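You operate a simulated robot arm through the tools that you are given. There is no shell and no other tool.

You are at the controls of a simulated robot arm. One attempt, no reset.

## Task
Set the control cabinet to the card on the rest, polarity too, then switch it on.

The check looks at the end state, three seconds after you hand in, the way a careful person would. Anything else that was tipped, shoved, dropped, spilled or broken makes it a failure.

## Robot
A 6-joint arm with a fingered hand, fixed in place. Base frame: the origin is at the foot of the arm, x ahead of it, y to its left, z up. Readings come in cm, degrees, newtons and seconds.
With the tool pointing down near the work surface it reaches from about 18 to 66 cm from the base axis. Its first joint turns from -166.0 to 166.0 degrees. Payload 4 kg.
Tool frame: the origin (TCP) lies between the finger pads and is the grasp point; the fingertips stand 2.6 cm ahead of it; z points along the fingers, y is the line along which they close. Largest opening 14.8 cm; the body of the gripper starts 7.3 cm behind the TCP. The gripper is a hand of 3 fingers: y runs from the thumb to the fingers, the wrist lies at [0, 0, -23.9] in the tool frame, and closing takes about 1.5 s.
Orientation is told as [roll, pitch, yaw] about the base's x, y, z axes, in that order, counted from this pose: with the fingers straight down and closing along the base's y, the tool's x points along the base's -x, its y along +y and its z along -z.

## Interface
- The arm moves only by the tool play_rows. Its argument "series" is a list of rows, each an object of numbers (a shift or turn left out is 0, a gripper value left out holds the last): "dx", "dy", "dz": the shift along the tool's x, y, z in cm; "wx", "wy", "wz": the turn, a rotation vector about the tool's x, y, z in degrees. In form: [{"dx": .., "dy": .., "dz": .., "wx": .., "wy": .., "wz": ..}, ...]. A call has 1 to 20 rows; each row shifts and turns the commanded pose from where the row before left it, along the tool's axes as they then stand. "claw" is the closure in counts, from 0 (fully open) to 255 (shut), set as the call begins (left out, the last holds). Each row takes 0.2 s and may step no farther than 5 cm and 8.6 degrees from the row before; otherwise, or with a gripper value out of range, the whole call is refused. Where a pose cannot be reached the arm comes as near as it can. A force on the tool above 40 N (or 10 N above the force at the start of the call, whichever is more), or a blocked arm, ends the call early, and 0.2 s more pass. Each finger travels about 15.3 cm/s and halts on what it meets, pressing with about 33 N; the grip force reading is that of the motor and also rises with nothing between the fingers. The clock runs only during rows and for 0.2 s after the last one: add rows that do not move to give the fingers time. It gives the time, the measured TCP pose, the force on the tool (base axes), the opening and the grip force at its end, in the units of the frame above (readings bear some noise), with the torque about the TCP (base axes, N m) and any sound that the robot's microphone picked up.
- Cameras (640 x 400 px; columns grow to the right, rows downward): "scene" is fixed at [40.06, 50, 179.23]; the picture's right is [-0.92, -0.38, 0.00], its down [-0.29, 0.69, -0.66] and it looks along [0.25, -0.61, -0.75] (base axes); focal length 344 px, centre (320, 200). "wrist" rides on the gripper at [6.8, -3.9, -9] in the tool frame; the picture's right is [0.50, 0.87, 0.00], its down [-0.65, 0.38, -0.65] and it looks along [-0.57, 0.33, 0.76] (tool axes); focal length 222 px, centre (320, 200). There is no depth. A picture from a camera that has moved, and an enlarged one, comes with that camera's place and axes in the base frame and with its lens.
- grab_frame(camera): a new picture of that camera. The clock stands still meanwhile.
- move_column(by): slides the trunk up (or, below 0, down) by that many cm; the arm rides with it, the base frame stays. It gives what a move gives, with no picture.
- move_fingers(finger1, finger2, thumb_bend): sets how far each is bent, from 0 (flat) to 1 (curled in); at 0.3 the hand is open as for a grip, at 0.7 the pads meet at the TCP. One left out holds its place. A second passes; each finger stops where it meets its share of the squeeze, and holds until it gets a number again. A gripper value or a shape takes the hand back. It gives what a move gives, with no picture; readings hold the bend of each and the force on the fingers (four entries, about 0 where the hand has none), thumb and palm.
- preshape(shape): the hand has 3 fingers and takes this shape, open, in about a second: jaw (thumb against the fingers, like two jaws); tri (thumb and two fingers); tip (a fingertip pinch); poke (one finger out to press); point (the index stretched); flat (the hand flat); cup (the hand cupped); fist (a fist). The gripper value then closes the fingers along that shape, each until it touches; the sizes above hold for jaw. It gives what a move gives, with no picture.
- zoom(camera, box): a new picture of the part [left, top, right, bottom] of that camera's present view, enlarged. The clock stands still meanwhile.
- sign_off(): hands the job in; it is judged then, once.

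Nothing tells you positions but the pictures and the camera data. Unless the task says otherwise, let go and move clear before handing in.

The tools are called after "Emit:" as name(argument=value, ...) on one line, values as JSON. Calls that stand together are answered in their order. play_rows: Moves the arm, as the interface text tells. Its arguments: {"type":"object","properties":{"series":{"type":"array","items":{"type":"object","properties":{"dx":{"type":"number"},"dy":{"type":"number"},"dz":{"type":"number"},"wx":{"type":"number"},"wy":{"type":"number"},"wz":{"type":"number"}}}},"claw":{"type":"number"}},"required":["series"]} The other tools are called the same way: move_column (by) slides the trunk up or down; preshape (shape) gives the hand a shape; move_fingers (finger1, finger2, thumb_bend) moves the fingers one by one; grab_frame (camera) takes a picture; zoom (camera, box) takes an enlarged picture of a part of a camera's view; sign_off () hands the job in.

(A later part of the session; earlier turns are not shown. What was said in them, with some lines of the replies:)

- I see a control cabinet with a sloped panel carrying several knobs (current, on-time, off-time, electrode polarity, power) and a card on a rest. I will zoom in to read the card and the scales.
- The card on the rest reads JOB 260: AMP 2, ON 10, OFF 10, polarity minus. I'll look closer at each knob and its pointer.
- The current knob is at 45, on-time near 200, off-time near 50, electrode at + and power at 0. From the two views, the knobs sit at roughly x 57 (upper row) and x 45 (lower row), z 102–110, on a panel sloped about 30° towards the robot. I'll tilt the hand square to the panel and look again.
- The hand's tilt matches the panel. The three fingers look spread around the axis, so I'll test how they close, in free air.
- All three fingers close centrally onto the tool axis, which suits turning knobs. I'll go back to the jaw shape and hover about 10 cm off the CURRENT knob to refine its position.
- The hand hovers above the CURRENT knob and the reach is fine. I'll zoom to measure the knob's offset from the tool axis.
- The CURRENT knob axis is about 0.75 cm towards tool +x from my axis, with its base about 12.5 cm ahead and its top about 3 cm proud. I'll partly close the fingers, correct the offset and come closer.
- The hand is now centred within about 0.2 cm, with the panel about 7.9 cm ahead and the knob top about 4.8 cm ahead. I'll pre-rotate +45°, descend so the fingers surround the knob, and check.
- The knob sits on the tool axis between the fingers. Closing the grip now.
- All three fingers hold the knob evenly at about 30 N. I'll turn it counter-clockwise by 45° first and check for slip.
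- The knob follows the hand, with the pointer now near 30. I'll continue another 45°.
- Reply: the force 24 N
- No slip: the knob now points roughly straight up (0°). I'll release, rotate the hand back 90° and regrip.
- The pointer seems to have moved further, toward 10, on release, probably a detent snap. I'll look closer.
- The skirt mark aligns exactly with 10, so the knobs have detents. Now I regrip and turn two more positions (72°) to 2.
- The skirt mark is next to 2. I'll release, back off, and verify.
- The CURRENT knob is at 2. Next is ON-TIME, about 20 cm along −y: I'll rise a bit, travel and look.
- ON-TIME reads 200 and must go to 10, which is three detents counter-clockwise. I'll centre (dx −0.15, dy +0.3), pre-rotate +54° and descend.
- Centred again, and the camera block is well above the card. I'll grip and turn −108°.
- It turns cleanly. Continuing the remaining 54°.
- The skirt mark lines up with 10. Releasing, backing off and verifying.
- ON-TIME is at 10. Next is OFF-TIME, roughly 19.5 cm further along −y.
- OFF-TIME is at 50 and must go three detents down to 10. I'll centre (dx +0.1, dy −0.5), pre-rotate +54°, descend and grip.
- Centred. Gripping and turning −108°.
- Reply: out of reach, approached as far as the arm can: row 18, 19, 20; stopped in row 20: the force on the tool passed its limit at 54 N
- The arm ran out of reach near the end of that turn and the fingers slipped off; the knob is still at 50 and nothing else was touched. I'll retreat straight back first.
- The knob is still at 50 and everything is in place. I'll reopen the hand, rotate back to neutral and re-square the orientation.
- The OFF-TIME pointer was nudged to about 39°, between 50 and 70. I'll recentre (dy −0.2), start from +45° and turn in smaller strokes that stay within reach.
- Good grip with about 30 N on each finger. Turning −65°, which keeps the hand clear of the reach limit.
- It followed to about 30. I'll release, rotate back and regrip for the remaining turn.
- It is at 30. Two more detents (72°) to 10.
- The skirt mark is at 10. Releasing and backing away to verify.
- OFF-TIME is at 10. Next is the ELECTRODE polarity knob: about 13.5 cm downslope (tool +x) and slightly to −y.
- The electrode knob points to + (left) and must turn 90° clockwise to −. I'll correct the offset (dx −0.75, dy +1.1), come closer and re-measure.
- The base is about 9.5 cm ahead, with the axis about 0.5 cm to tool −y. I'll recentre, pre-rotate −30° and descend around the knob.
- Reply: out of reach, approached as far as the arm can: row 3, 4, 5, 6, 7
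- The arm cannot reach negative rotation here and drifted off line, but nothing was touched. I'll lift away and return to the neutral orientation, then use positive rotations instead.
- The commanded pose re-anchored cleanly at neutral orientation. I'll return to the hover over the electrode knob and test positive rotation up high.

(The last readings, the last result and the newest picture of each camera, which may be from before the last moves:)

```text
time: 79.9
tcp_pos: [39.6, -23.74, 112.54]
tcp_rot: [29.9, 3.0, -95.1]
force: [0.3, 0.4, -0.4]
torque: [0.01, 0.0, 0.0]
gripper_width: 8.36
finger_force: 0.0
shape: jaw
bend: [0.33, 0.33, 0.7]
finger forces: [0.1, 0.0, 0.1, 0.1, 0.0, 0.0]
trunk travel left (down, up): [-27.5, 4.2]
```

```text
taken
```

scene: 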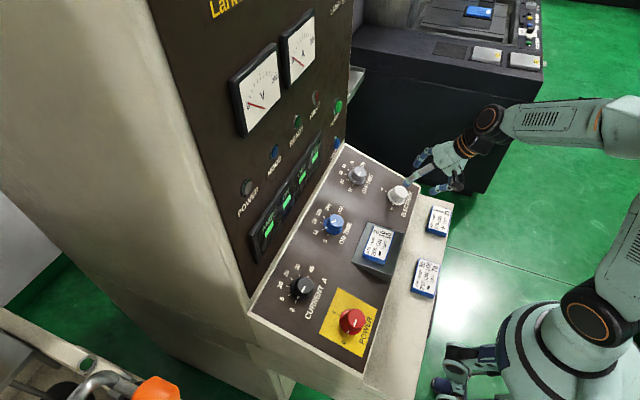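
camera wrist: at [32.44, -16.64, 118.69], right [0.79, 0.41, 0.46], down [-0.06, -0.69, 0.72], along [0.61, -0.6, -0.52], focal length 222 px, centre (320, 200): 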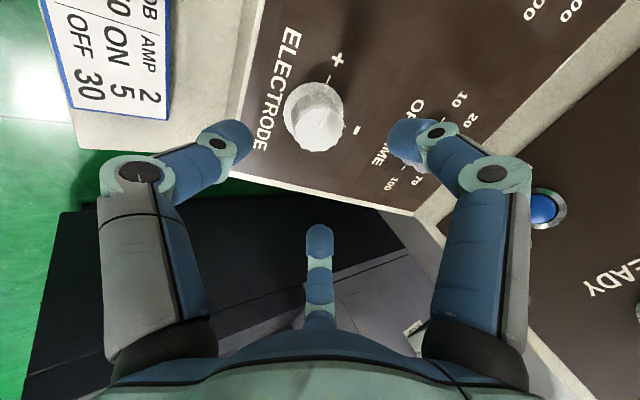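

Positive rotation to +96° is reachable here and the knob stays centred. I'll descend at this end pose first to make sure it is reachable at grip depth.

Emit:
play_rows(series=[{"dz": 2}, {"dz": 2}, {"dz": 2}, {"dz": 1.5}, {"dz": 1.5}, {}, {}])

Emit:
grab_frame(camera="wrist")

Emit:
zoom(camera="scene", box=[340, 120, 480, 250])

```text
time: 81.5
tcp_pos: [44.1, -23.86, 104.68]
tcp_rot: [29.8, 3.0, -95.1]
force: [0.2, 0.0, -0.4]
torque: [0.02, -0.01, 0.01]
gripper_width: 8.34
finger_force: 0.0
shape: jaw
bend: [0.33, 0.33, 0.7]
finger forces: [0.1, 0.0, 0.1, 0.1, 0.0, 0.1]
trunk travel left (down, up): [-27.5, 4.2]
```

```text
taken
camera wrist: at [36.93, -16.8, 110.96], right [0.79, 0.41, 0.46], down [-0.06, -0.69, 0.72], along [0.61, -0.6, -0.52], focal length 222 px, centre (320, 200)
```

wrist: 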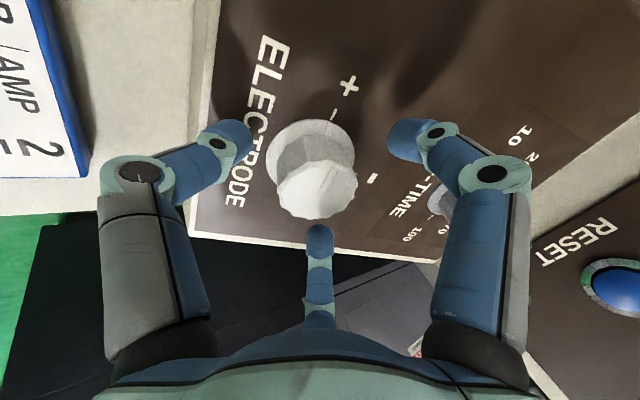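

```text
3.08 times, centred on (410, 185) of scene
camera zoom: at [40.06, 50.0, 179.23], right [-0.92, -0.38, 0.0], down [-0.29, 0.69, -0.66], along [0.25, -0.61, -0.75], focal length 1058 px, centre (43, 246)
```

zoom: 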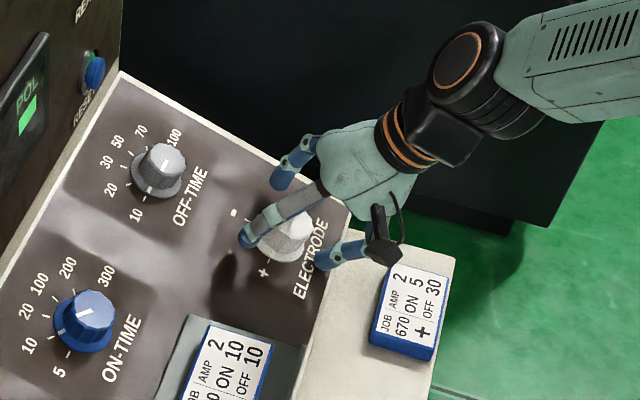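

Reachable here too. I'll test a little more positive rotation (to +104°), then rotate back with the fingers open to the start angle (about +12°).

Emit:
play_rows(series=[{"wz": 8}, {}])

Emit:
play_rows(series=[{"wz": -7.7}, {"wz": -7.7}, {"wz": -7.7}, {"wz": -7.7}, {"wz": -7.7}, {"wz": -7.7}, {"wz": -7.6}, {"wz": -7.6}, {"wz": -7.6}, {"wz": -7.6}, {"wz": -7.6}, {"wz": -7.5}, {}])

Emit:
grab_frame(camera="wrist")

Emit:
zoom(camera="scene", box=[340, 120, 480, 250])

```text
time: 82.1
tcp_pos: [43.98, -23.95, 104.86]
tcp_rot: [29.2, 7.0, -102.1]
force: [-1.1, -1.0, -1.1]
torque: [0.0, -0.02, 0.01]
gripper_width: 8.34
finger_force: 0.1
shape: jaw
bend: [0.33, 0.33, 0.7]
finger forces: [0.0, 0.0, 0.1, 0.0, 0.0, 0.1]
trunk travel left (down, up): [-27.5, 4.2]
```

```text
time: 84.9
tcp_pos: [44.09, -23.8, 104.79]
tcp_rot: [7.0, -29.3, -13.8]
force: [-0.1, 0.4, 0.2]
torque: [0.01, 0.02, -0.02]
gripper_width: 8.38
finger_force: 0.0
shape: jaw
bend: [0.33, 0.33, 0.7]
finger forces: [0.1, 0.0, 0.0, 0.0, 0.0, 0.0]
trunk travel left (down, up): [-27.5, 4.2]
```

```text
taken
camera wrist: at [33.23, -26.23, 108.84], right [-0.27, 0.95, -0.15], down [0.3, 0.23, 0.93], along [0.92, 0.2, -0.34], focal length 222 px, centre (320, 200)
```

wrist: 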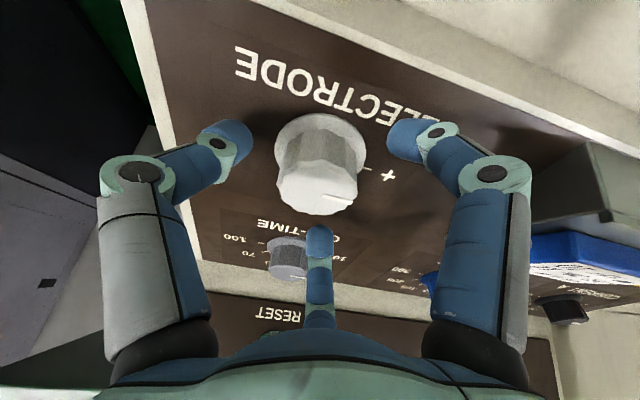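

```text
3.08 times, centred on (410, 185) of scene
camera zoom: at [40.06, 50.0, 179.23], right [-0.92, -0.38, 0.0], down [-0.29, 0.69, -0.66], along [0.25, -0.61, -0.75], focal length 1058 px, centre (43, 246)
```

zoom: 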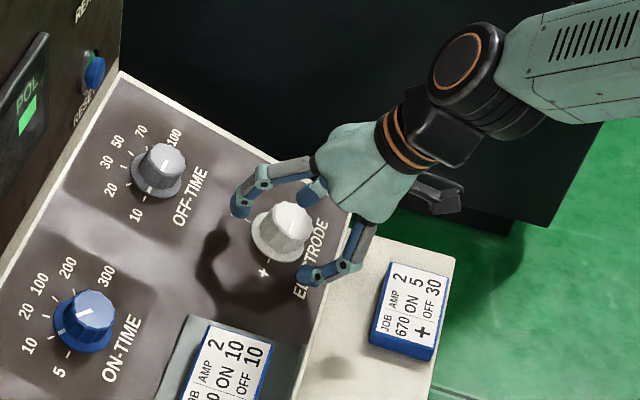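

Centred on the knob, which still points to +. Lowering slightly, gripping and turning +90°.

Emit:
play_rows(series=[{"dz": 0.5}, {}, {}, {}, {}, {}, {}, {}, {}], claw=255)

Emit:
play_rows(series=[{"wz": 7.5}, {"wz": 7.5}, {"wz": 7.5}, {"wz": 7.5}, {"wz": 7.5}, {"wz": 7.5}, {}])

Emit:
zoom(camera="wrist", box=[220, 60, 420, 240])

Emit:
zoom(camera="scene", box=[340, 120, 480, 250])

```text
time: 86.9
tcp_pos: [44.25, -23.84, 104.47]
tcp_rot: [7.0, -29.3, -14.1]
force: [-4.0, 1.6, 5.9]
torque: [0.09, 0.35, 0.07]
gripper_width: 4.04
finger_force: 33.0
shape: jaw
bend: [0.78, 0.76, 0.7]
finger forces: [35.9, 29.0, 0.0, 0.0, 29.6, 0.0]
trunk travel left (down, up): [-27.5, 4.2]
```

```text
time: 88.5
tcp_pos: [44.26, -23.92, 104.26]
tcp_rot: [25.9, -15.7, -60.9]
force: [-2.2, -18.1, 10.8]
torque: [-0.95, 0.45, -0.36]
gripper_width: 4.11
finger_force: 32.6
shape: jaw
bend: [0.76, 0.76, 0.72]
finger forces: [26.2, 34.9, 0.1, 0.1, 43.5, 0.0]
trunk travel left (down, up): [-27.5, 4.2]
```

```text
2.22 times, centred on (320, 150) of wrist
camera zoom: at [33.81, -20.43, 108.66], right [0.4, 0.89, 0.23], down [0.25, -0.35, 0.9], along [0.88, -0.3, -0.36], focal length 494 px, centre (320, 311)
```

zoom: 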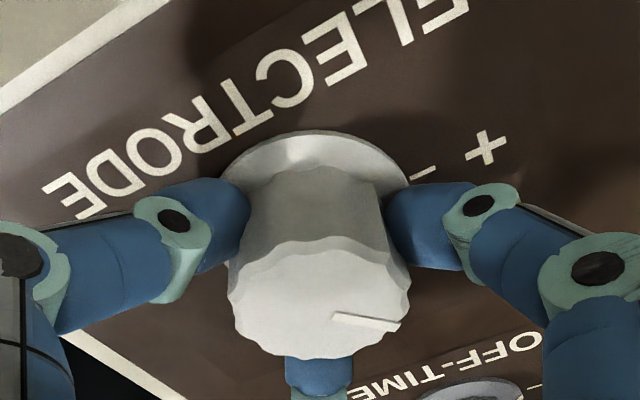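

```text
3.08 times, centred on (410, 185) of scene
camera zoom: at [40.06, 50.0, 179.23], right [-0.92, -0.38, 0.0], down [-0.29, 0.69, -0.66], along [0.25, -0.61, -0.75], focal length 1058 px, centre (43, 246)
```

zoom: 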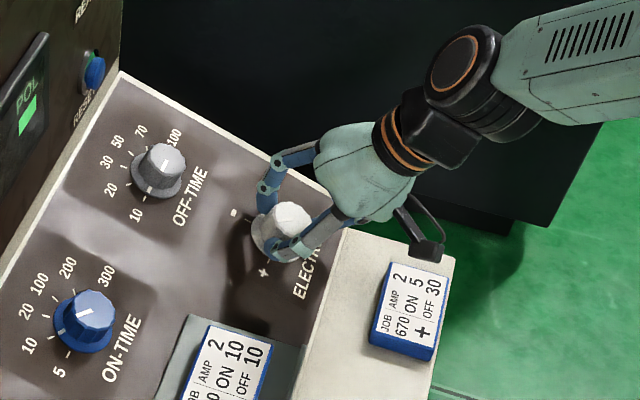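

The knob is following, at about −54° now. Continuing +45°.

Emit:
play_rows(series=[{"wz": 7.5}, {"wz": 7.5}, {"wz": 7.5}, {"wz": 7.5}, {"wz": 7.5}, {"wz": 7.5}, {}])

Emit:
zoom(camera="wrist", box=[220, 60, 420, 240])

Emit:
zoom(camera="scene", box=[340, 120, 480, 250])

```text
time: 90.1
tcp_pos: [44.12, -24.1, 104.34]
tcp_rot: [29.5, 6.2, -100.7]
force: [-12.8, -28.1, 6.6]
torque: [-1.04, 0.76, 0.17]
gripper_width: 4.07
finger_force: 32.4
shape: jaw
bend: [0.75, 0.77, 0.72]
finger forces: [30.4, 34.4, 0.0, 0.0, 39.6, 0.1]
trunk travel left (down, up): [-27.5, 4.2]
```

```text
2.22 times, centred on (320, 150) of wrist
camera zoom: at [37.62, -16.67, 110.93], right [0.82, 0.3, 0.48], down [-0.13, -0.72, 0.68], along [0.55, -0.62, -0.56], focal length 494 px, centre (320, 311)
```

zoom: 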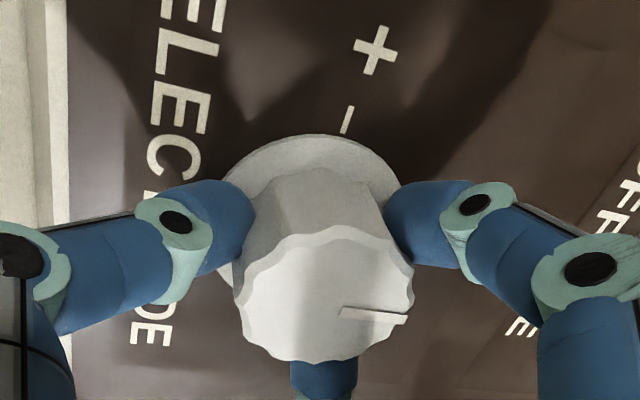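

```text
3.08 times, centred on (410, 185) of scene
camera zoom: at [40.06, 50.0, 179.23], right [-0.92, -0.38, 0.0], down [-0.29, 0.69, -0.66], along [0.25, -0.61, -0.75], focal length 1058 px, centre (43, 246)
```

zoom: 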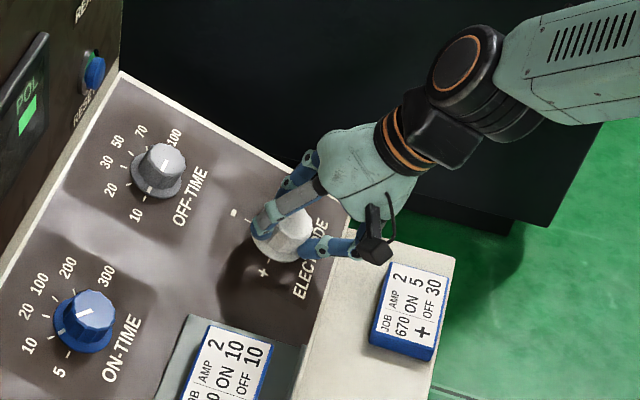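

The pointer is about at − (roughly −8°). I'll release and let the detent settle, then look.

Emit:
play_rows(series=[{}, {}, {}, {}, {}], claw=110)

Emit:
zoom(camera="wrist", box=[220, 60, 420, 240])

Emit:
zoom(camera="scene", box=[360, 160, 450, 230])

```text
time: 91.3
tcp_pos: [44.26, -23.73, 104.32]
tcp_rot: [29.4, 6.1, -100.6]
force: [-0.1, 0.6, 2.2]
torque: [0.09, 0.14, -0.02]
gripper_width: 8.3
finger_force: 0.1
shape: jaw
bend: [0.33, 0.33, 0.7]
finger forces: [0.0, 0.1, 0.0, 0.0, 2.4, 0.0]
trunk travel left (down, up): [-27.5, 4.2]
```

```text
2.22 times, centred on (320, 150) of wrist
camera zoom: at [37.79, -16.29, 110.93], right [0.82, 0.31, 0.48], down [-0.13, -0.72, 0.68], along [0.55, -0.62, -0.56], focal length 494 px, centre (320, 311)
```

zoom: 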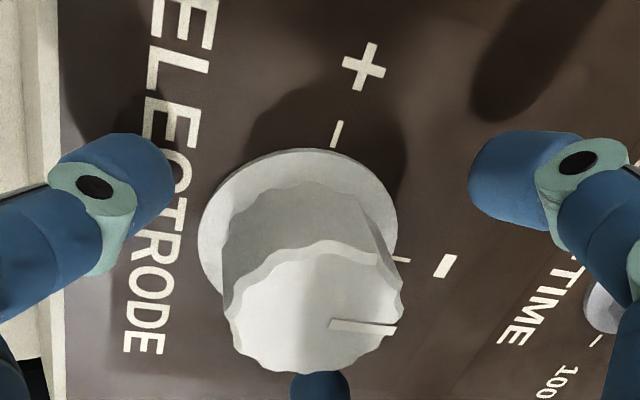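

```text
5.71 times, centred on (405, 195) of scene
camera zoom: at [40.06, 50.0, 179.23], right [-0.92, -0.38, 0.0], down [-0.29, 0.69, -0.66], along [0.25, -0.61, -0.75], focal length 1964 px, centre (-166, 229)
```

zoom: 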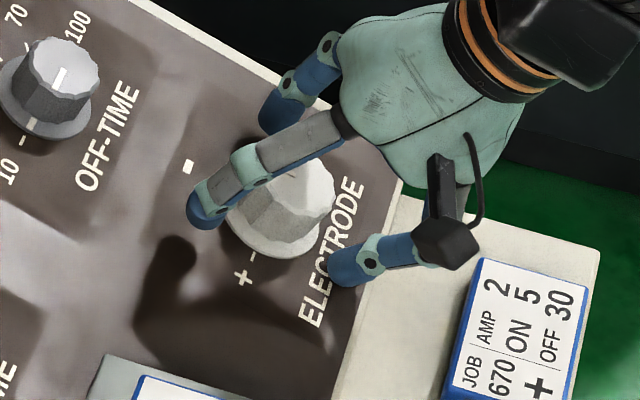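

Polarity looks close to −. I'll lift and measure exactly.

Emit:
play_rows(series=[{"dz": -1.5}, {"dz": -2}, {"dz": -2}, {"dz": -2}, {}, {}])

Emit:
zoom(camera="wrist", box=[250, 40, 390, 170])

Emit:
zoom(camera="scene", box=[360, 160, 450, 230])

```text
time: 92.7
tcp_pos: [40.7, -23.69, 110.76]
tcp_rot: [29.3, 6.2, -100.7]
force: [0.7, 0.7, -0.4]
torque: [0.0, -0.03, 0.0]
gripper_width: 8.37
finger_force: 0.1
shape: jaw
bend: [0.33, 0.33, 0.7]
finger forces: [0.0, 0.0, 0.1, 0.0, 0.0, 0.0]
trunk travel left (down, up): [-27.5, 4.2]
```

```text
3.08 times, centred on (320, 105) of wrist
camera zoom: at [34.11, -16.3, 117.45], right [0.82, 0.31, 0.48], down [-0.13, -0.72, 0.68], along [0.55, -0.62, -0.56], focal length 684 px, centre (320, 492)
```

zoom: 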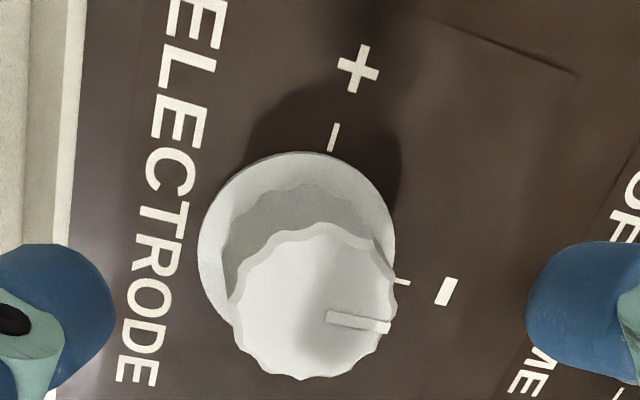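

```text
5.71 times, centred on (405, 195) of scene
camera zoom: at [40.06, 50.0, 179.23], right [-0.92, -0.38, 0.0], down [-0.29, 0.69, -0.66], along [0.25, -0.61, -0.75], focal length 1964 px, centre (-166, 229)
```

zoom: 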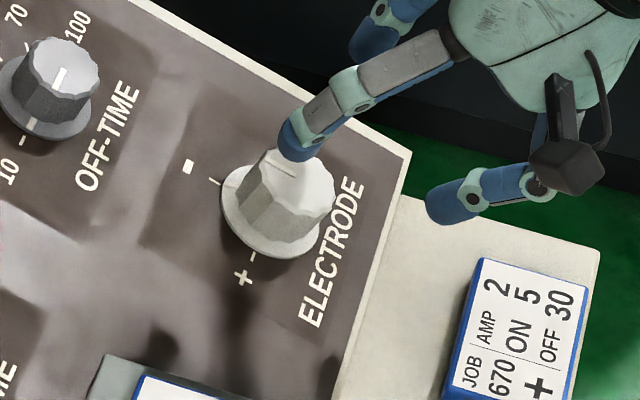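

The pointer is about 7° short of the − tick. I'll regrip and nudge it the rest of the way.

Emit:
play_rows(series=[{"wz": -7}, {"wz": -7}, {"wz": -7}, {"dz": 2}, {"dz": 2}, {"dz": 2}, {"dz": 1.2}, {}, {}])

Emit:
play_rows(series=[{}, {}, {}, {}, {}, {}, {}, {"wz": 5}, {"wz": 5}, {"wz": 5}, {}], claw=255)

Emit:
zoom(camera="wrist", box=[220, 60, 420, 240])

```text
time: 94.7
tcp_pos: [44.07, -23.69, 104.68]
tcp_rot: [29.8, -4.5, -82.4]
force: [-0.3, 0.3, 0.4]
torque: [-0.02, -0.01, -0.05]
gripper_width: 8.34
finger_force: 0.0
shape: jaw
bend: [0.33, 0.33, 0.7]
finger forces: [0.0, 0.0, 0.1, 0.1, 0.0, 0.0]
trunk travel left (down, up): [-27.5, 4.2]
```

```text
time: 97.1
tcp_pos: [44.2, -23.83, 104.52]
tcp_rot: [29.9, 3.1, -95.6]
force: [0.6, -9.5, -2.3]
torque: [-0.37, 0.27, 0.32]
gripper_width: 3.82
finger_force: 32.6
shape: jaw
bend: [0.76, 0.76, 0.7]
finger forces: [33.2, 29.0, 0.1, 0.0, 31.0, 0.0]
trunk travel left (down, up): [-27.5, 4.2]
```

```text
2.22 times, centred on (320, 150) of wrist
camera zoom: at [37.02, -16.8, 110.79], right [0.79, 0.4, 0.46], down [-0.06, -0.69, 0.72], along [0.61, -0.6, -0.52], focal length 494 px, centre (320, 311)
```

zoom: 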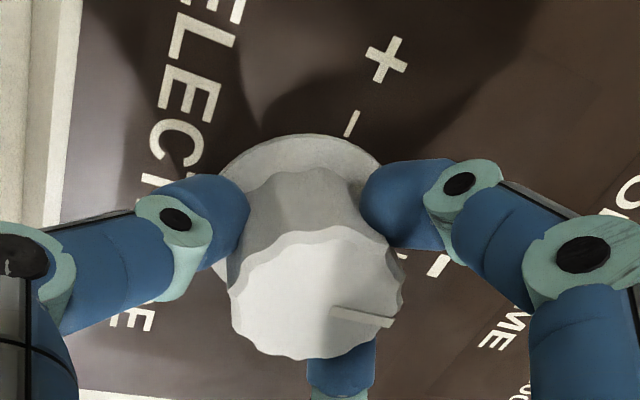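

The knob did not turn further, so it may be at its stop. I'll release and view from a different angle to check alignment.

Emit:
play_rows(series=[{}, {}, {}, {}, {}, {"dz": -2}, {"dz": -2}, {"dz": -2}, {"dz": -2}, {"wz": -8}, {"wz": -8}, {"wz": -8}, {"wz": -8}, {"wz": -8}, {"wz": -8}, {"wz": -8}, {"wz": -8}, {"wz": -8}, {}], claw=110)

Emit:
zoom(camera="wrist", box=[250, 40, 390, 170])

Emit:
zoom(camera="scene", box=[360, 160, 450, 230])

```text
time: 101.1
tcp_pos: [40.21, -23.91, 111.46]
tcp_rot: [13.3, -27.1, -27.3]
force: [-0.7, 0.4, -0.6]
torque: [-0.02, 0.0, -0.02]
gripper_width: 8.35
finger_force: 0.2
shape: jaw
bend: [0.33, 0.33, 0.7]
finger forces: [0.1, 0.0, 0.0, 0.0, 0.0, 0.0]
trunk travel left (down, up): [-27.5, 4.2]
```

```text
3.08 times, centred on (320, 105) of wrist
camera zoom: at [29.04, -24.62, 115.38], right [-0.09, 0.99, -0.05], down [0.33, 0.08, 0.94], along [0.94, 0.07, -0.33], focal length 684 px, centre (320, 492)
```

zoom: 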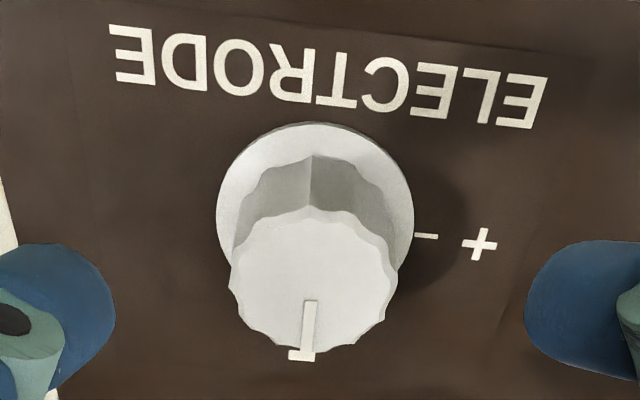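

```text
5.71 times, centred on (405, 195) of scene
camera zoom: at [40.06, 50.0, 179.23], right [-0.92, -0.38, 0.0], down [-0.29, 0.69, -0.66], along [0.25, -0.61, -0.75], focal length 1964 px, centre (-166, 229)
```

zoom: 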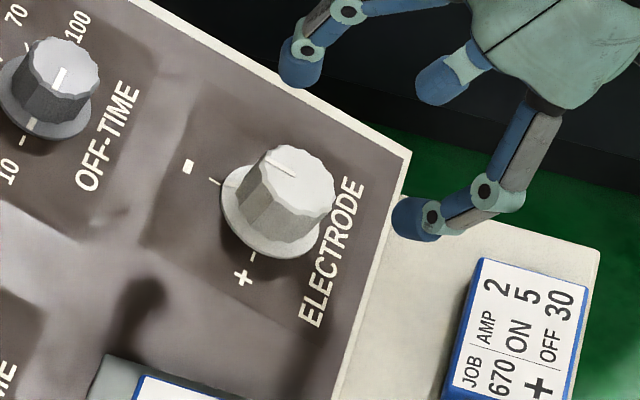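

Polarity now points straight at −. Next is the POWER knob around (45, 18, 101). I'll lift, return to neutral rotation and travel across, well above the cards.

Emit:
play_rows(series=[{"dz": -3}, {"dz": -3}, {"wz": -8.1}, {"wz": -8.1}, {"wz": -8.1}, {"dy": 4.65, "dx": 0.1}, {"dy": 4.65, "dx": 0.1}, {"dy": 4.65, "dx": 0.1}, {"dy": 4.65, "dx": 0.1}, {"dy": 4.65, "dx": 0.1}, {"dy": 4.65, "dx": 0.1}, {"dy": 4.65, "dx": 0.1}, {"dy": 4.65, "dx": 0.1}, {"dy": 4.65}, {}, {}])

Emit:
grab_frame(camera="wrist")

Emit:
grab_frame(camera="scene")

Emit:
zoom(camera="wrist", box=[250, 30, 390, 160])

```text
time: 104.5
tcp_pos: [36.39, 18.16, 116.11]
tcp_rot: [-0.1, -30.0, 0.1]
force: [0.8, 0.4, -0.2]
torque: [-0.02, 0.0, 0.04]
gripper_width: 8.39
finger_force: 0.0
shape: jaw
bend: [0.33, 0.33, 0.7]
finger forces: [0.0, 0.1, 0.1, 0.0, 0.1, 0.0]
trunk travel left (down, up): [-27.5, 4.2]
```

```text
taken
camera wrist: at [26.06, 14.16, 120.61], right [-0.43, 0.87, -0.25], down [0.24, 0.38, 0.89], along [0.87, 0.33, -0.37], focal length 222 px, centre (320, 200)
```

wrist: 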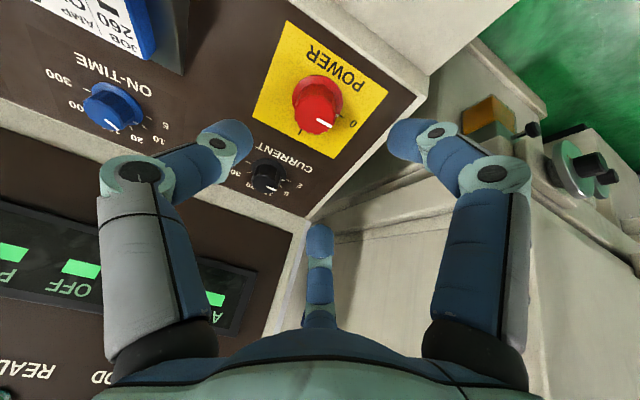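

```text
taken
```

scene: 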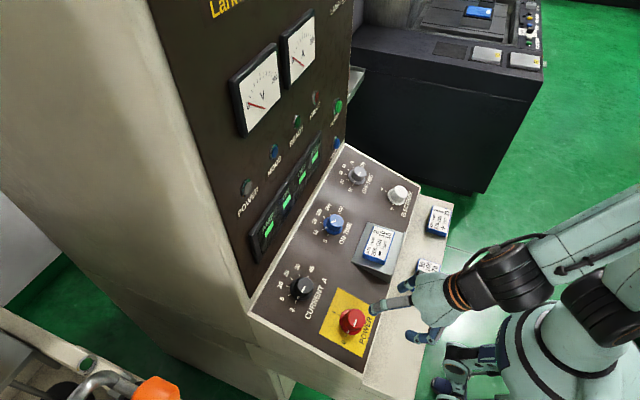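

```text
3.08 times, centred on (320, 95) of wrist
camera zoom: at [26.06, 14.16, 120.61], right [-0.43, 0.87, -0.25], down [0.24, 0.38, 0.89], along [0.87, 0.33, -0.37], focal length 684 px, centre (320, 523)
```

zoom: 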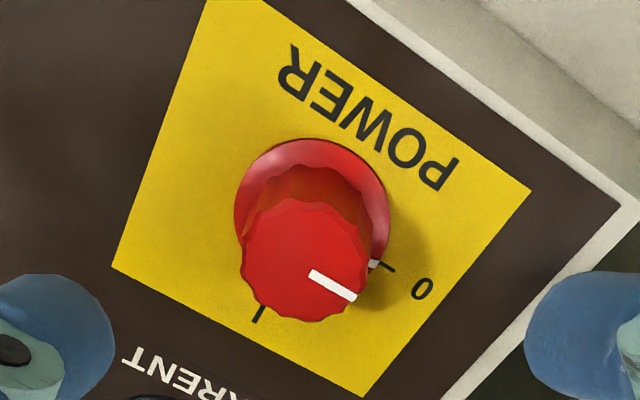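

The POWER knob is at 0 (left) and needs +90° clockwise to I. I'll correct by dx −0.45, come closer and re-measure.

Emit:
play_rows(series=[{"dx": -0.45}, {"dz": 3}, {"dz": 3}, {"dz": 2}, {}, {}])

Emit:
grab_frame(camera="wrist")

Emit:
zoom(camera="wrist", box=[250, 40, 390, 170])

Emit:
zoom(camera="scene", box=[280, 230, 460, 380])

```text
time: 105.9
tcp_pos: [41.03, 17.98, 109.26]
tcp_rot: [0.1, -30.1, 0.1]
force: [-0.2, -0.2, -0.2]
torque: [0.03, 0.04, 0.0]
gripper_width: 8.38
finger_force: 0.1
shape: jaw
bend: [0.33, 0.33, 0.7]
finger forces: [0.0, 0.1, 0.0, 0.1, 0.0, 0.0]
trunk travel left (down, up): [-27.5, 4.2]
```

```text
taken
camera wrist: at [30.7, 14.12, 113.7], right [-0.43, 0.87, -0.25], down [0.24, 0.38, 0.89], along [0.87, 0.33, -0.37], focal length 222 px, centre (320, 200)
```

wrist: 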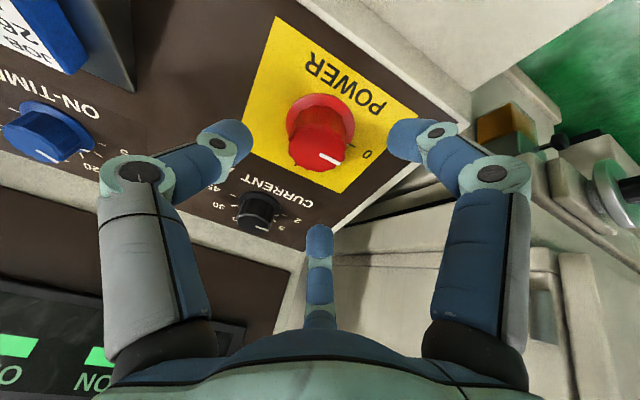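

```text
3.08 times, centred on (320, 105) of wrist
camera zoom: at [30.7, 14.12, 113.7], right [-0.43, 0.87, -0.25], down [0.24, 0.38, 0.89], along [0.87, 0.33, -0.37], focal length 684 px, centre (320, 492)
```

zoom: 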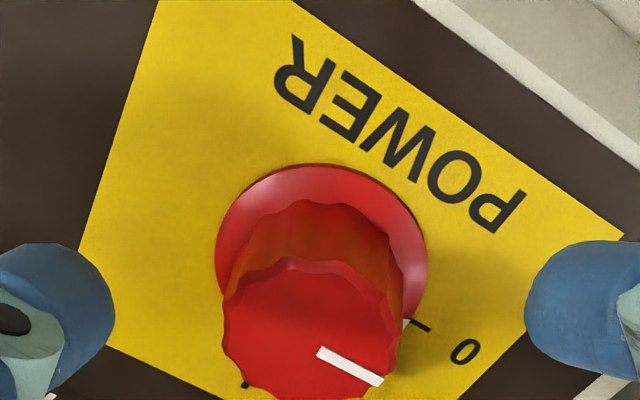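

```text
2.67 times, centred on (370, 305) of scene
camera zoom: at [40.06, 50.0, 179.23], right [-0.92, -0.38, 0.0], down [-0.29, 0.69, -0.66], along [0.25, -0.61, -0.75], focal length 916 px, centre (187, -80)
```

zoom: 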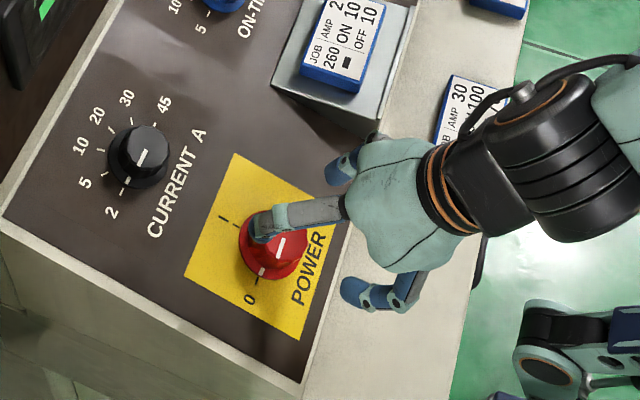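

The hand is nearly centred on the POWER knob, with its top about 6 cm ahead. Before descending I'll test which rotation range is reachable here, from a bit higher.

Emit:
play_rows(series=[{"dx": 0.1, "dz": -3}, {"wz": -8}, {"wz": -8}, {"wz": -8}, {"wz": -8}, {"wz": -8}, {"wz": -8}, {}])

```text
time: 107.7
tcp_pos: [39.23, 18.1, 112.16]
tcp_rot: [-23.3, -19.5, 52.2]
force: [-0.2, -0.1, 0.2]
torque: [0.02, 0.01, 0.01]
gripper_width: 8.37
finger_force: 0.1
shape: jaw
bend: [0.33, 0.33, 0.7]
finger forces: [0.0, 0.0, 0.1, 0.1, 0.1, 0.0]
trunk travel left (down, up): [-27.5, 4.2]
```

−48° is reachable. Now testing the other end (+48°).

Emit:
play_rows(series=[{"wz": 8}, {"wz": 8}, {"wz": 8}, {"wz": 8}, {"wz": 8}, {"wz": 8}, {"wz": 8}, {"wz": 8}, {"wz": 8}, {"wz": 8}, {"wz": 8}, {"wz": 8}, {}])

Emit:
grab_frame(camera="wrist")

```text
time: 110.5
tcp_pos: [39.31, 18.19, 112.0]
tcp_rot: [23.2, -19.6, -52.1]
force: [-0.5, 0.4, 0.2]
torque: [-0.02, -0.02, 0.0]
gripper_width: 8.38
finger_force: 0.1
shape: jaw
bend: [0.33, 0.33, 0.7]
finger forces: [0.0, 0.0, 0.0, 0.1, 0.0, 0.0]
trunk travel left (down, up): [-27.5, 4.2]
```

```text
taken
camera wrist: at [28.39, 20.55, 116.13], right [0.27, 0.95, 0.15], down [0.3, -0.23, 0.93], along [0.92, -0.2, -0.34], focal length 222 px, centre (320, 200)
```

wrist: 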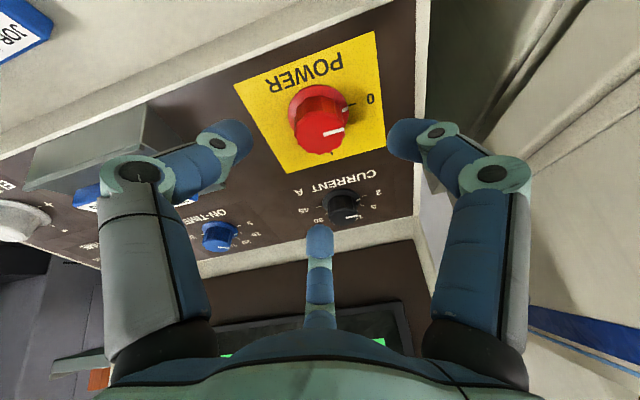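

Both ends are reachable and the knob stays centred. Rotating back to −48° and descending around the knob.

Emit:
play_rows(series=[{"wz": -8}, {"wz": -8}, {"wz": -8}, {"wz": -8}, {"wz": -8}, {"wz": -8}, {"wz": -8}, {"wz": -8}, {"wz": -8}, {"wz": -8}, {"wz": -8}, {"wz": -8}, {"dz": 2}, {"dz": 2}, {"dz": 2}, {"dz": 1.3}, {}])

Emit:
grab_frame(camera="wrist")

Emit:
zoom(camera="scene", box=[280, 230, 460, 380])

```text
time: 114.1
tcp_pos: [42.76, 17.96, 105.81]
tcp_rot: [-23.2, -19.5, 52.2]
force: [0.5, 0.0, -0.2]
torque: [0.01, -0.02, 0.01]
gripper_width: 8.36
finger_force: 0.0
shape: jaw
bend: [0.33, 0.33, 0.7]
finger forces: [0.1, 0.0, 0.0, 0.0, 0.0, 0.0]
trunk travel left (down, up): [-27.5, 4.2]
```

```text
taken
camera wrist: at [37.0, 10.31, 112.82], right [-0.85, 0.21, -0.49], down [-0.19, 0.74, 0.64], along [0.49, 0.64, -0.59], focal length 222 px, centre (320, 200)
```

wrist: 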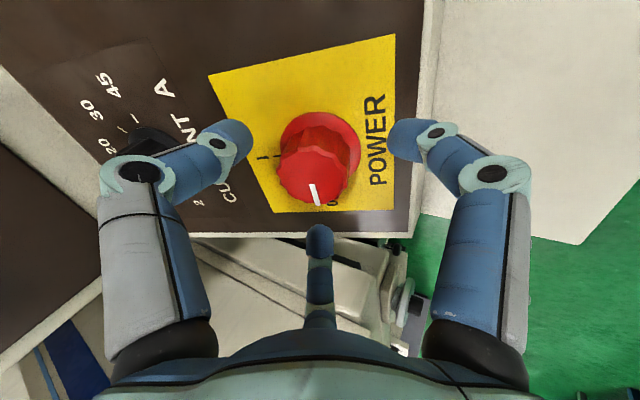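

```text
2.67 times, centred on (370, 305) of scene
camera zoom: at [40.06, 50.0, 179.23], right [-0.92, -0.38, 0.0], down [-0.29, 0.69, -0.66], along [0.25, -0.61, -0.75], focal length 916 px, centre (187, -80)
```

zoom: 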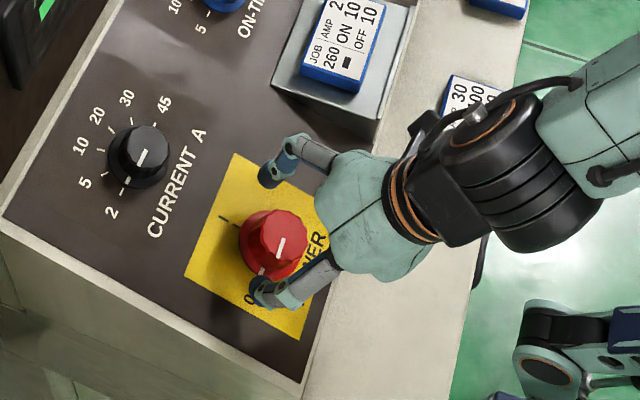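

The knob top is still about 2 cm ahead. I'll shift slightly, go 1.2 cm deeper and grip.

Emit:
play_rows(series=[{"dx": -0.1, "dy": -0.15}, {"dz": 1.2}, {}])

Emit:
play_rows(series=[{}, {}, {}, {}, {}, {}, {}, {}], claw=255)

Emit:
grab_frame(camera="wrist")

Emit:
zoom(camera="scene", box=[280, 230, 460, 380])

```text
time: 114.9
tcp_pos: [43.53, 18.0, 104.83]
tcp_rot: [-23.2, -19.5, 52.1]
force: [0.6, -0.6, -0.2]
torque: [0.02, -0.03, -0.01]
gripper_width: 8.37
finger_force: 0.1
shape: jaw
bend: [0.33, 0.33, 0.7]
finger forces: [0.1, 0.0, 0.0, 0.0, 0.0, 0.0]
trunk travel left (down, up): [-27.5, 4.2]
```

```text
time: 116.7
tcp_pos: [43.61, 18.01, 104.83]
tcp_rot: [-23.2, -19.5, 52.1]
force: [1.1, -1.6, -4.2]
torque: [0.01, 0.11, -0.05]
gripper_width: 3.82
finger_force: 32.7
shape: jaw
bend: [0.76, 0.76, 0.7]
finger forces: [29.2, 29.3, 0.0, 0.0, 30.2, 0.1]
trunk travel left (down, up): [-27.5, 4.2]
```

```text
taken
camera wrist: at [37.79, 10.36, 111.81], right [-0.85, 0.21, -0.49], down [-0.19, 0.74, 0.64], along [0.49, 0.64, -0.59], focal length 222 px, centre (320, 200)
```

wrist: 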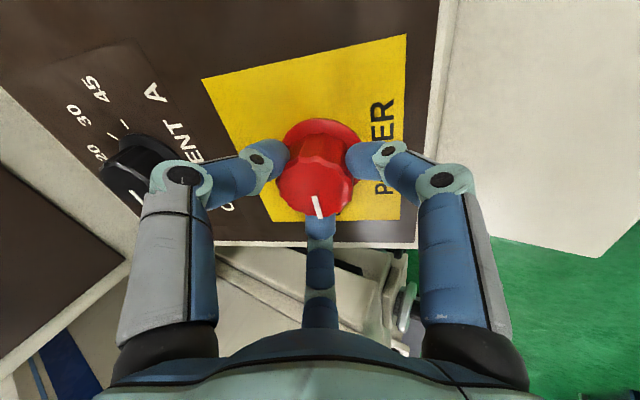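

```text
2.67 times, centred on (370, 305) of scene
camera zoom: at [40.06, 50.0, 179.23], right [-0.92, -0.38, 0.0], down [-0.29, 0.69, -0.66], along [0.25, -0.61, -0.75], focal length 916 px, centre (187, -80)
```

zoom: 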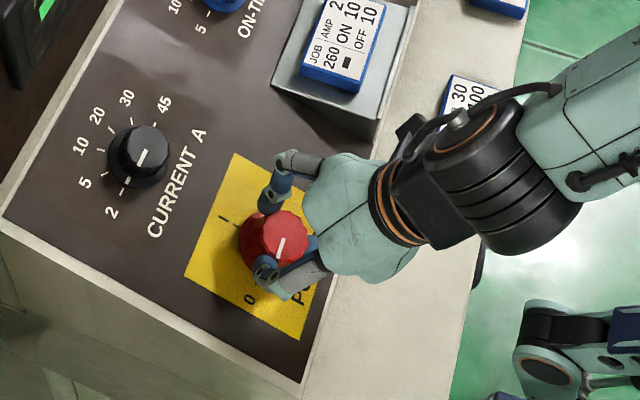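

Good even grip. All four settings were verified, so I turn POWER clockwise +90°.

Emit:
play_rows(series=[{"wz": 7.5}, {"wz": 7.5}, {"wz": 7.5}, {"wz": 7.5}, {"wz": 7.5}, {"wz": 7.5}, {"wz": 7.5}, {"wz": 7.5}, {"wz": 7.5}, {"wz": 7.5}, {"wz": 7.5}, {"wz": 7.5}, {}])

Emit:
grab_frame(camera="wrist")

Emit:
grab_frame(camera="scene")

```text
time: 119.5
tcp_pos: [43.69, 17.9, 104.72]
tcp_rot: [21.1, -21.9, -46.1]
force: [-4.1, -3.2, -0.8]
torque: [-0.59, 0.73, -0.24]
gripper_width: 3.86
finger_force: 32.9
shape: jaw
bend: [0.75, 0.51, 0.73]
finger forces: [31.3, 31.3, 0.1, 0.1, 44.1, 0.0]
trunk travel left (down, up): [-27.5, 4.2]
```

```text
taken
camera wrist: at [32.6, 19.54, 108.77], right [0.18, 0.98, 0.1], down [0.31, -0.16, 0.94], along [0.93, -0.14, -0.34], focal length 222 px, centre (320, 200)
```

wrist: 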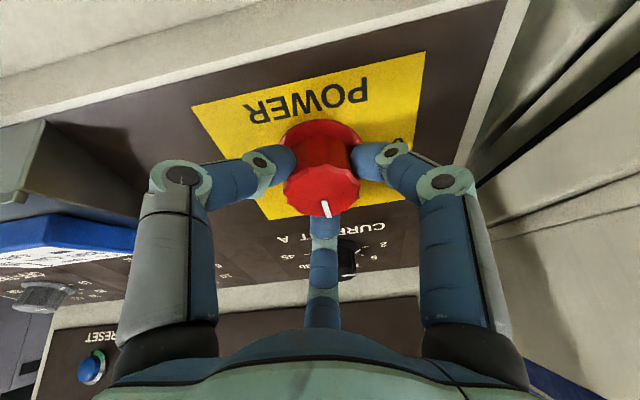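

```text
taken
```

scene: 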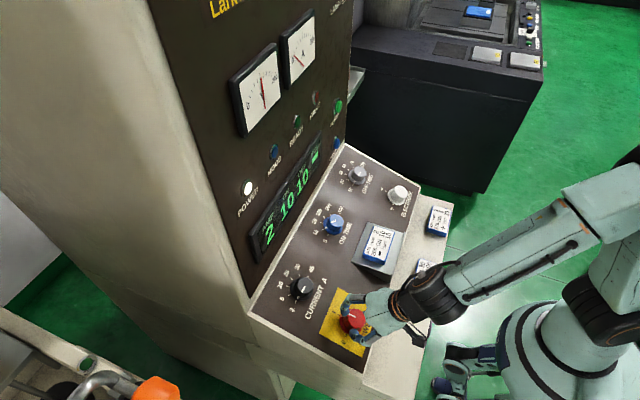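

The power is on: the displays read 2 / 10 / 10 and the POWER lamp is lit. I'll release, back off and check closely.

Emit:
play_rows(series=[{}, {}, {}, {}, {}, {"dz": -2}, {"dz": -2.5}, {"dz": -2.5}, {"dz": -3}, {"dz": -3}, {"wz": -7}, {"wz": -7}, {"wz": -7}, {"wz": -7}, {"wz": -7}, {"wz": -7}, {}], claw=110)

Emit:
grab_frame(camera="scene")

Emit:
zoom(camera="scene", box=[230, 80, 360, 270])

Emit:
zoom(camera="scene", box=[310, 280, 390, 350])

Emit:
grab_frame(camera="wrist")

```text
time: 123.1
tcp_pos: [37.0, 18.09, 116.09]
tcp_rot: [-0.1, -30.0, 0.4]
force: [0.1, -0.3, 0.2]
torque: [-0.01, -0.01, 0.01]
gripper_width: 8.35
finger_force: 0.0
shape: jaw
bend: [0.33, 0.33, 0.7]
finger forces: [0.1, 0.1, 0.1, 0.0, 0.0, 0.0]
trunk travel left (down, up): [-27.5, 4.2]
```

```text
taken
```

scene: 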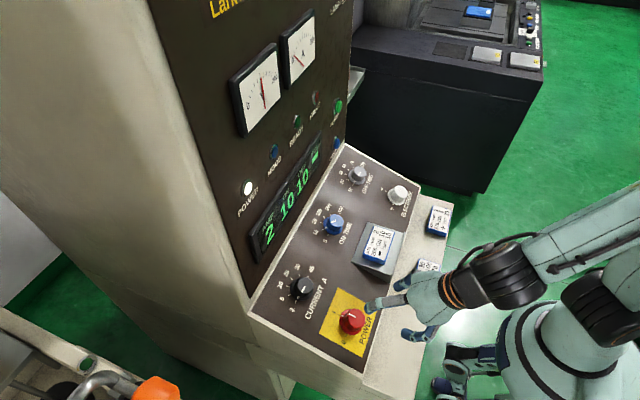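

```text
2.11 times, centred on (295, 175) of scene
camera zoom: at [40.06, 50.0, 179.23], right [-0.92, -0.38, 0.0], down [-0.29, 0.69, -0.66], along [0.25, -0.61, -0.75], focal length 724 px, centre (373, 253)
```

zoom: 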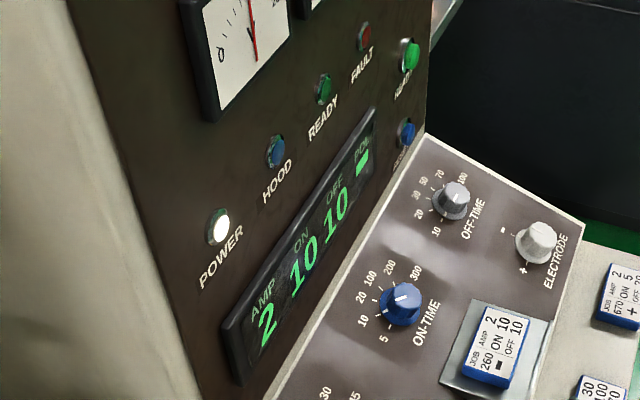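

```text
5.71 times, centred on (350, 315) of scene
camera zoom: at [40.06, 50.0, 179.23], right [-0.92, -0.38, 0.0], down [-0.29, 0.69, -0.66], along [0.25, -0.61, -0.75], focal length 1964 px, centre (149, -457)
```

zoom: 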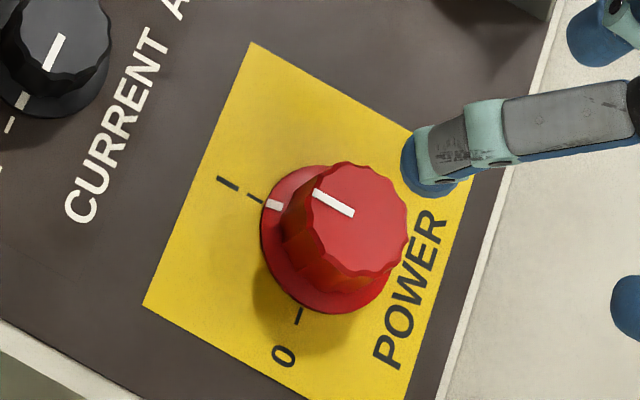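

```text
taken
camera wrist: at [26.88, 14.11, 120.49], right [-0.44, 0.86, -0.25], down [0.24, 0.38, 0.89], along [0.87, 0.33, -0.37], focal length 222 px, centre (320, 200)
```

wrist: 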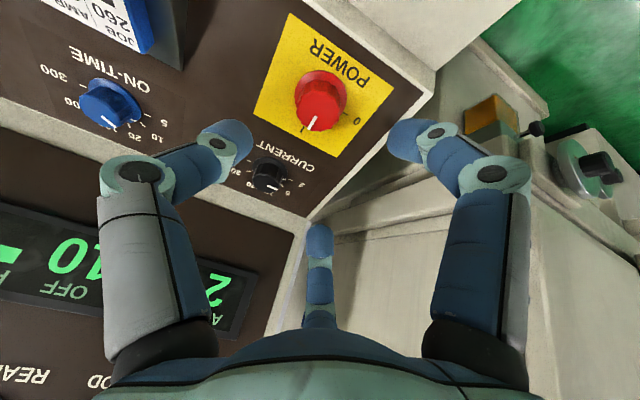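

Everything matches: POWER at I, lamp lit, displays 2 / 10 / 10 / −, and the cards are undisturbed. I'll move the hand further clear and take a last look.

Emit:
play_rows(series=[{"dz": -3}, {"dz": -3}, {"dz": -3}, {}, {}])

Emit:
zoom(camera="scene", box=[220, 110, 480, 380])

Emit:
zoom(camera="scene", box=[335, 150, 420, 220])

```text
time: 124.3
tcp_pos: [32.75, 17.74, 123.93]
tcp_rot: [0.0, -30.1, 0.0]
force: [0.1, 0.3, 0.3]
torque: [0.03, -0.01, -0.01]
gripper_width: 8.36
finger_force: 0.1
shape: jaw
bend: [0.33, 0.33, 0.7]
finger forces: [0.0, 0.0, 0.0, 0.0, 0.0, 0.0]
trunk travel left (down, up): [-27.5, 4.2]
```

```text
1.48 times, centred on (350, 245) of scene
camera zoom: at [40.06, 50.0, 179.23], right [-0.92, -0.38, 0.0], down [-0.29, 0.69, -0.66], along [0.25, -0.61, -0.75], focal length 509 px, centre (276, 133)
```

zoom: 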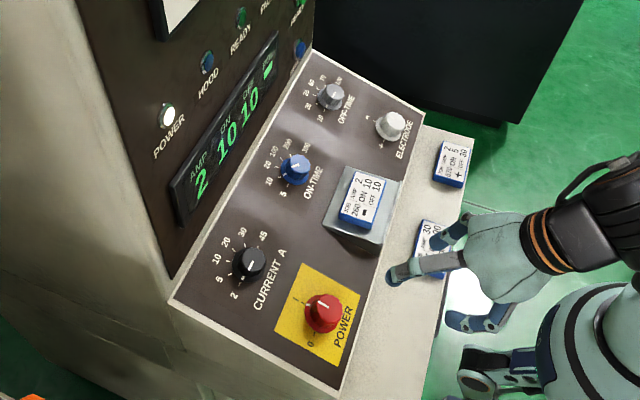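

```text
5.71 times, centred on (378, 185) of scene
camera zoom: at [40.06, 50.0, 179.23], right [-0.92, -0.38, 0.0], down [-0.29, 0.69, -0.66], along [0.25, -0.61, -0.75], focal length 1964 px, centre (-9, 286)
```

zoom: 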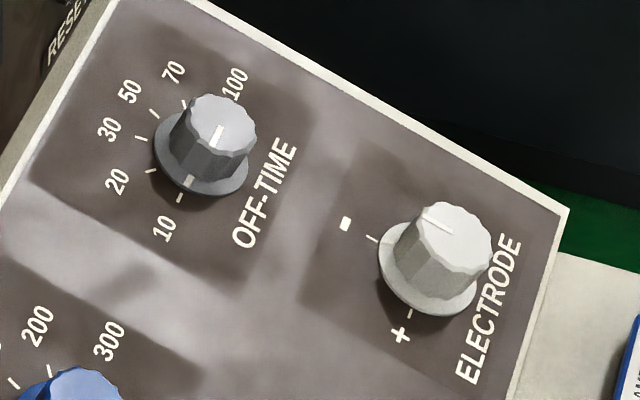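

The cabinet matches the card (AMP 2, ON 10, OFF 10, polarity −) and is switched on. The hand is clear and the cards have not moved, so I'm handing in.

Emit:
sign_off()

```text
The job is handed in.
```

The control cabinet is set to the card on the rest (job 260) and switched on. I have handed the job in; no verdict has come back yet.

- **Settings:** CURRENT is at 2, ON-TIME at 10, OFF-TIME at 10 and ELECTRODE at −.
- **Power:** the POWER knob is at I, the POWER lamp is lit, and the displays read 2 / 10 / 10 / −.
- **Left alone:** the READY lamp was not lit. I left the READY and RESET buttons alone, since the task only asked to switch the cabinet on.
- **Reach limits:** the arm ran out of reach twice. On OFF-TIME the fingers slipped off and nudged that knob, which I then reset to 10. Near ELECTRODE the hand drifted off line but touched nothing.
- **End state:** the cards are where they were, and the hand is open and clear of the panel.
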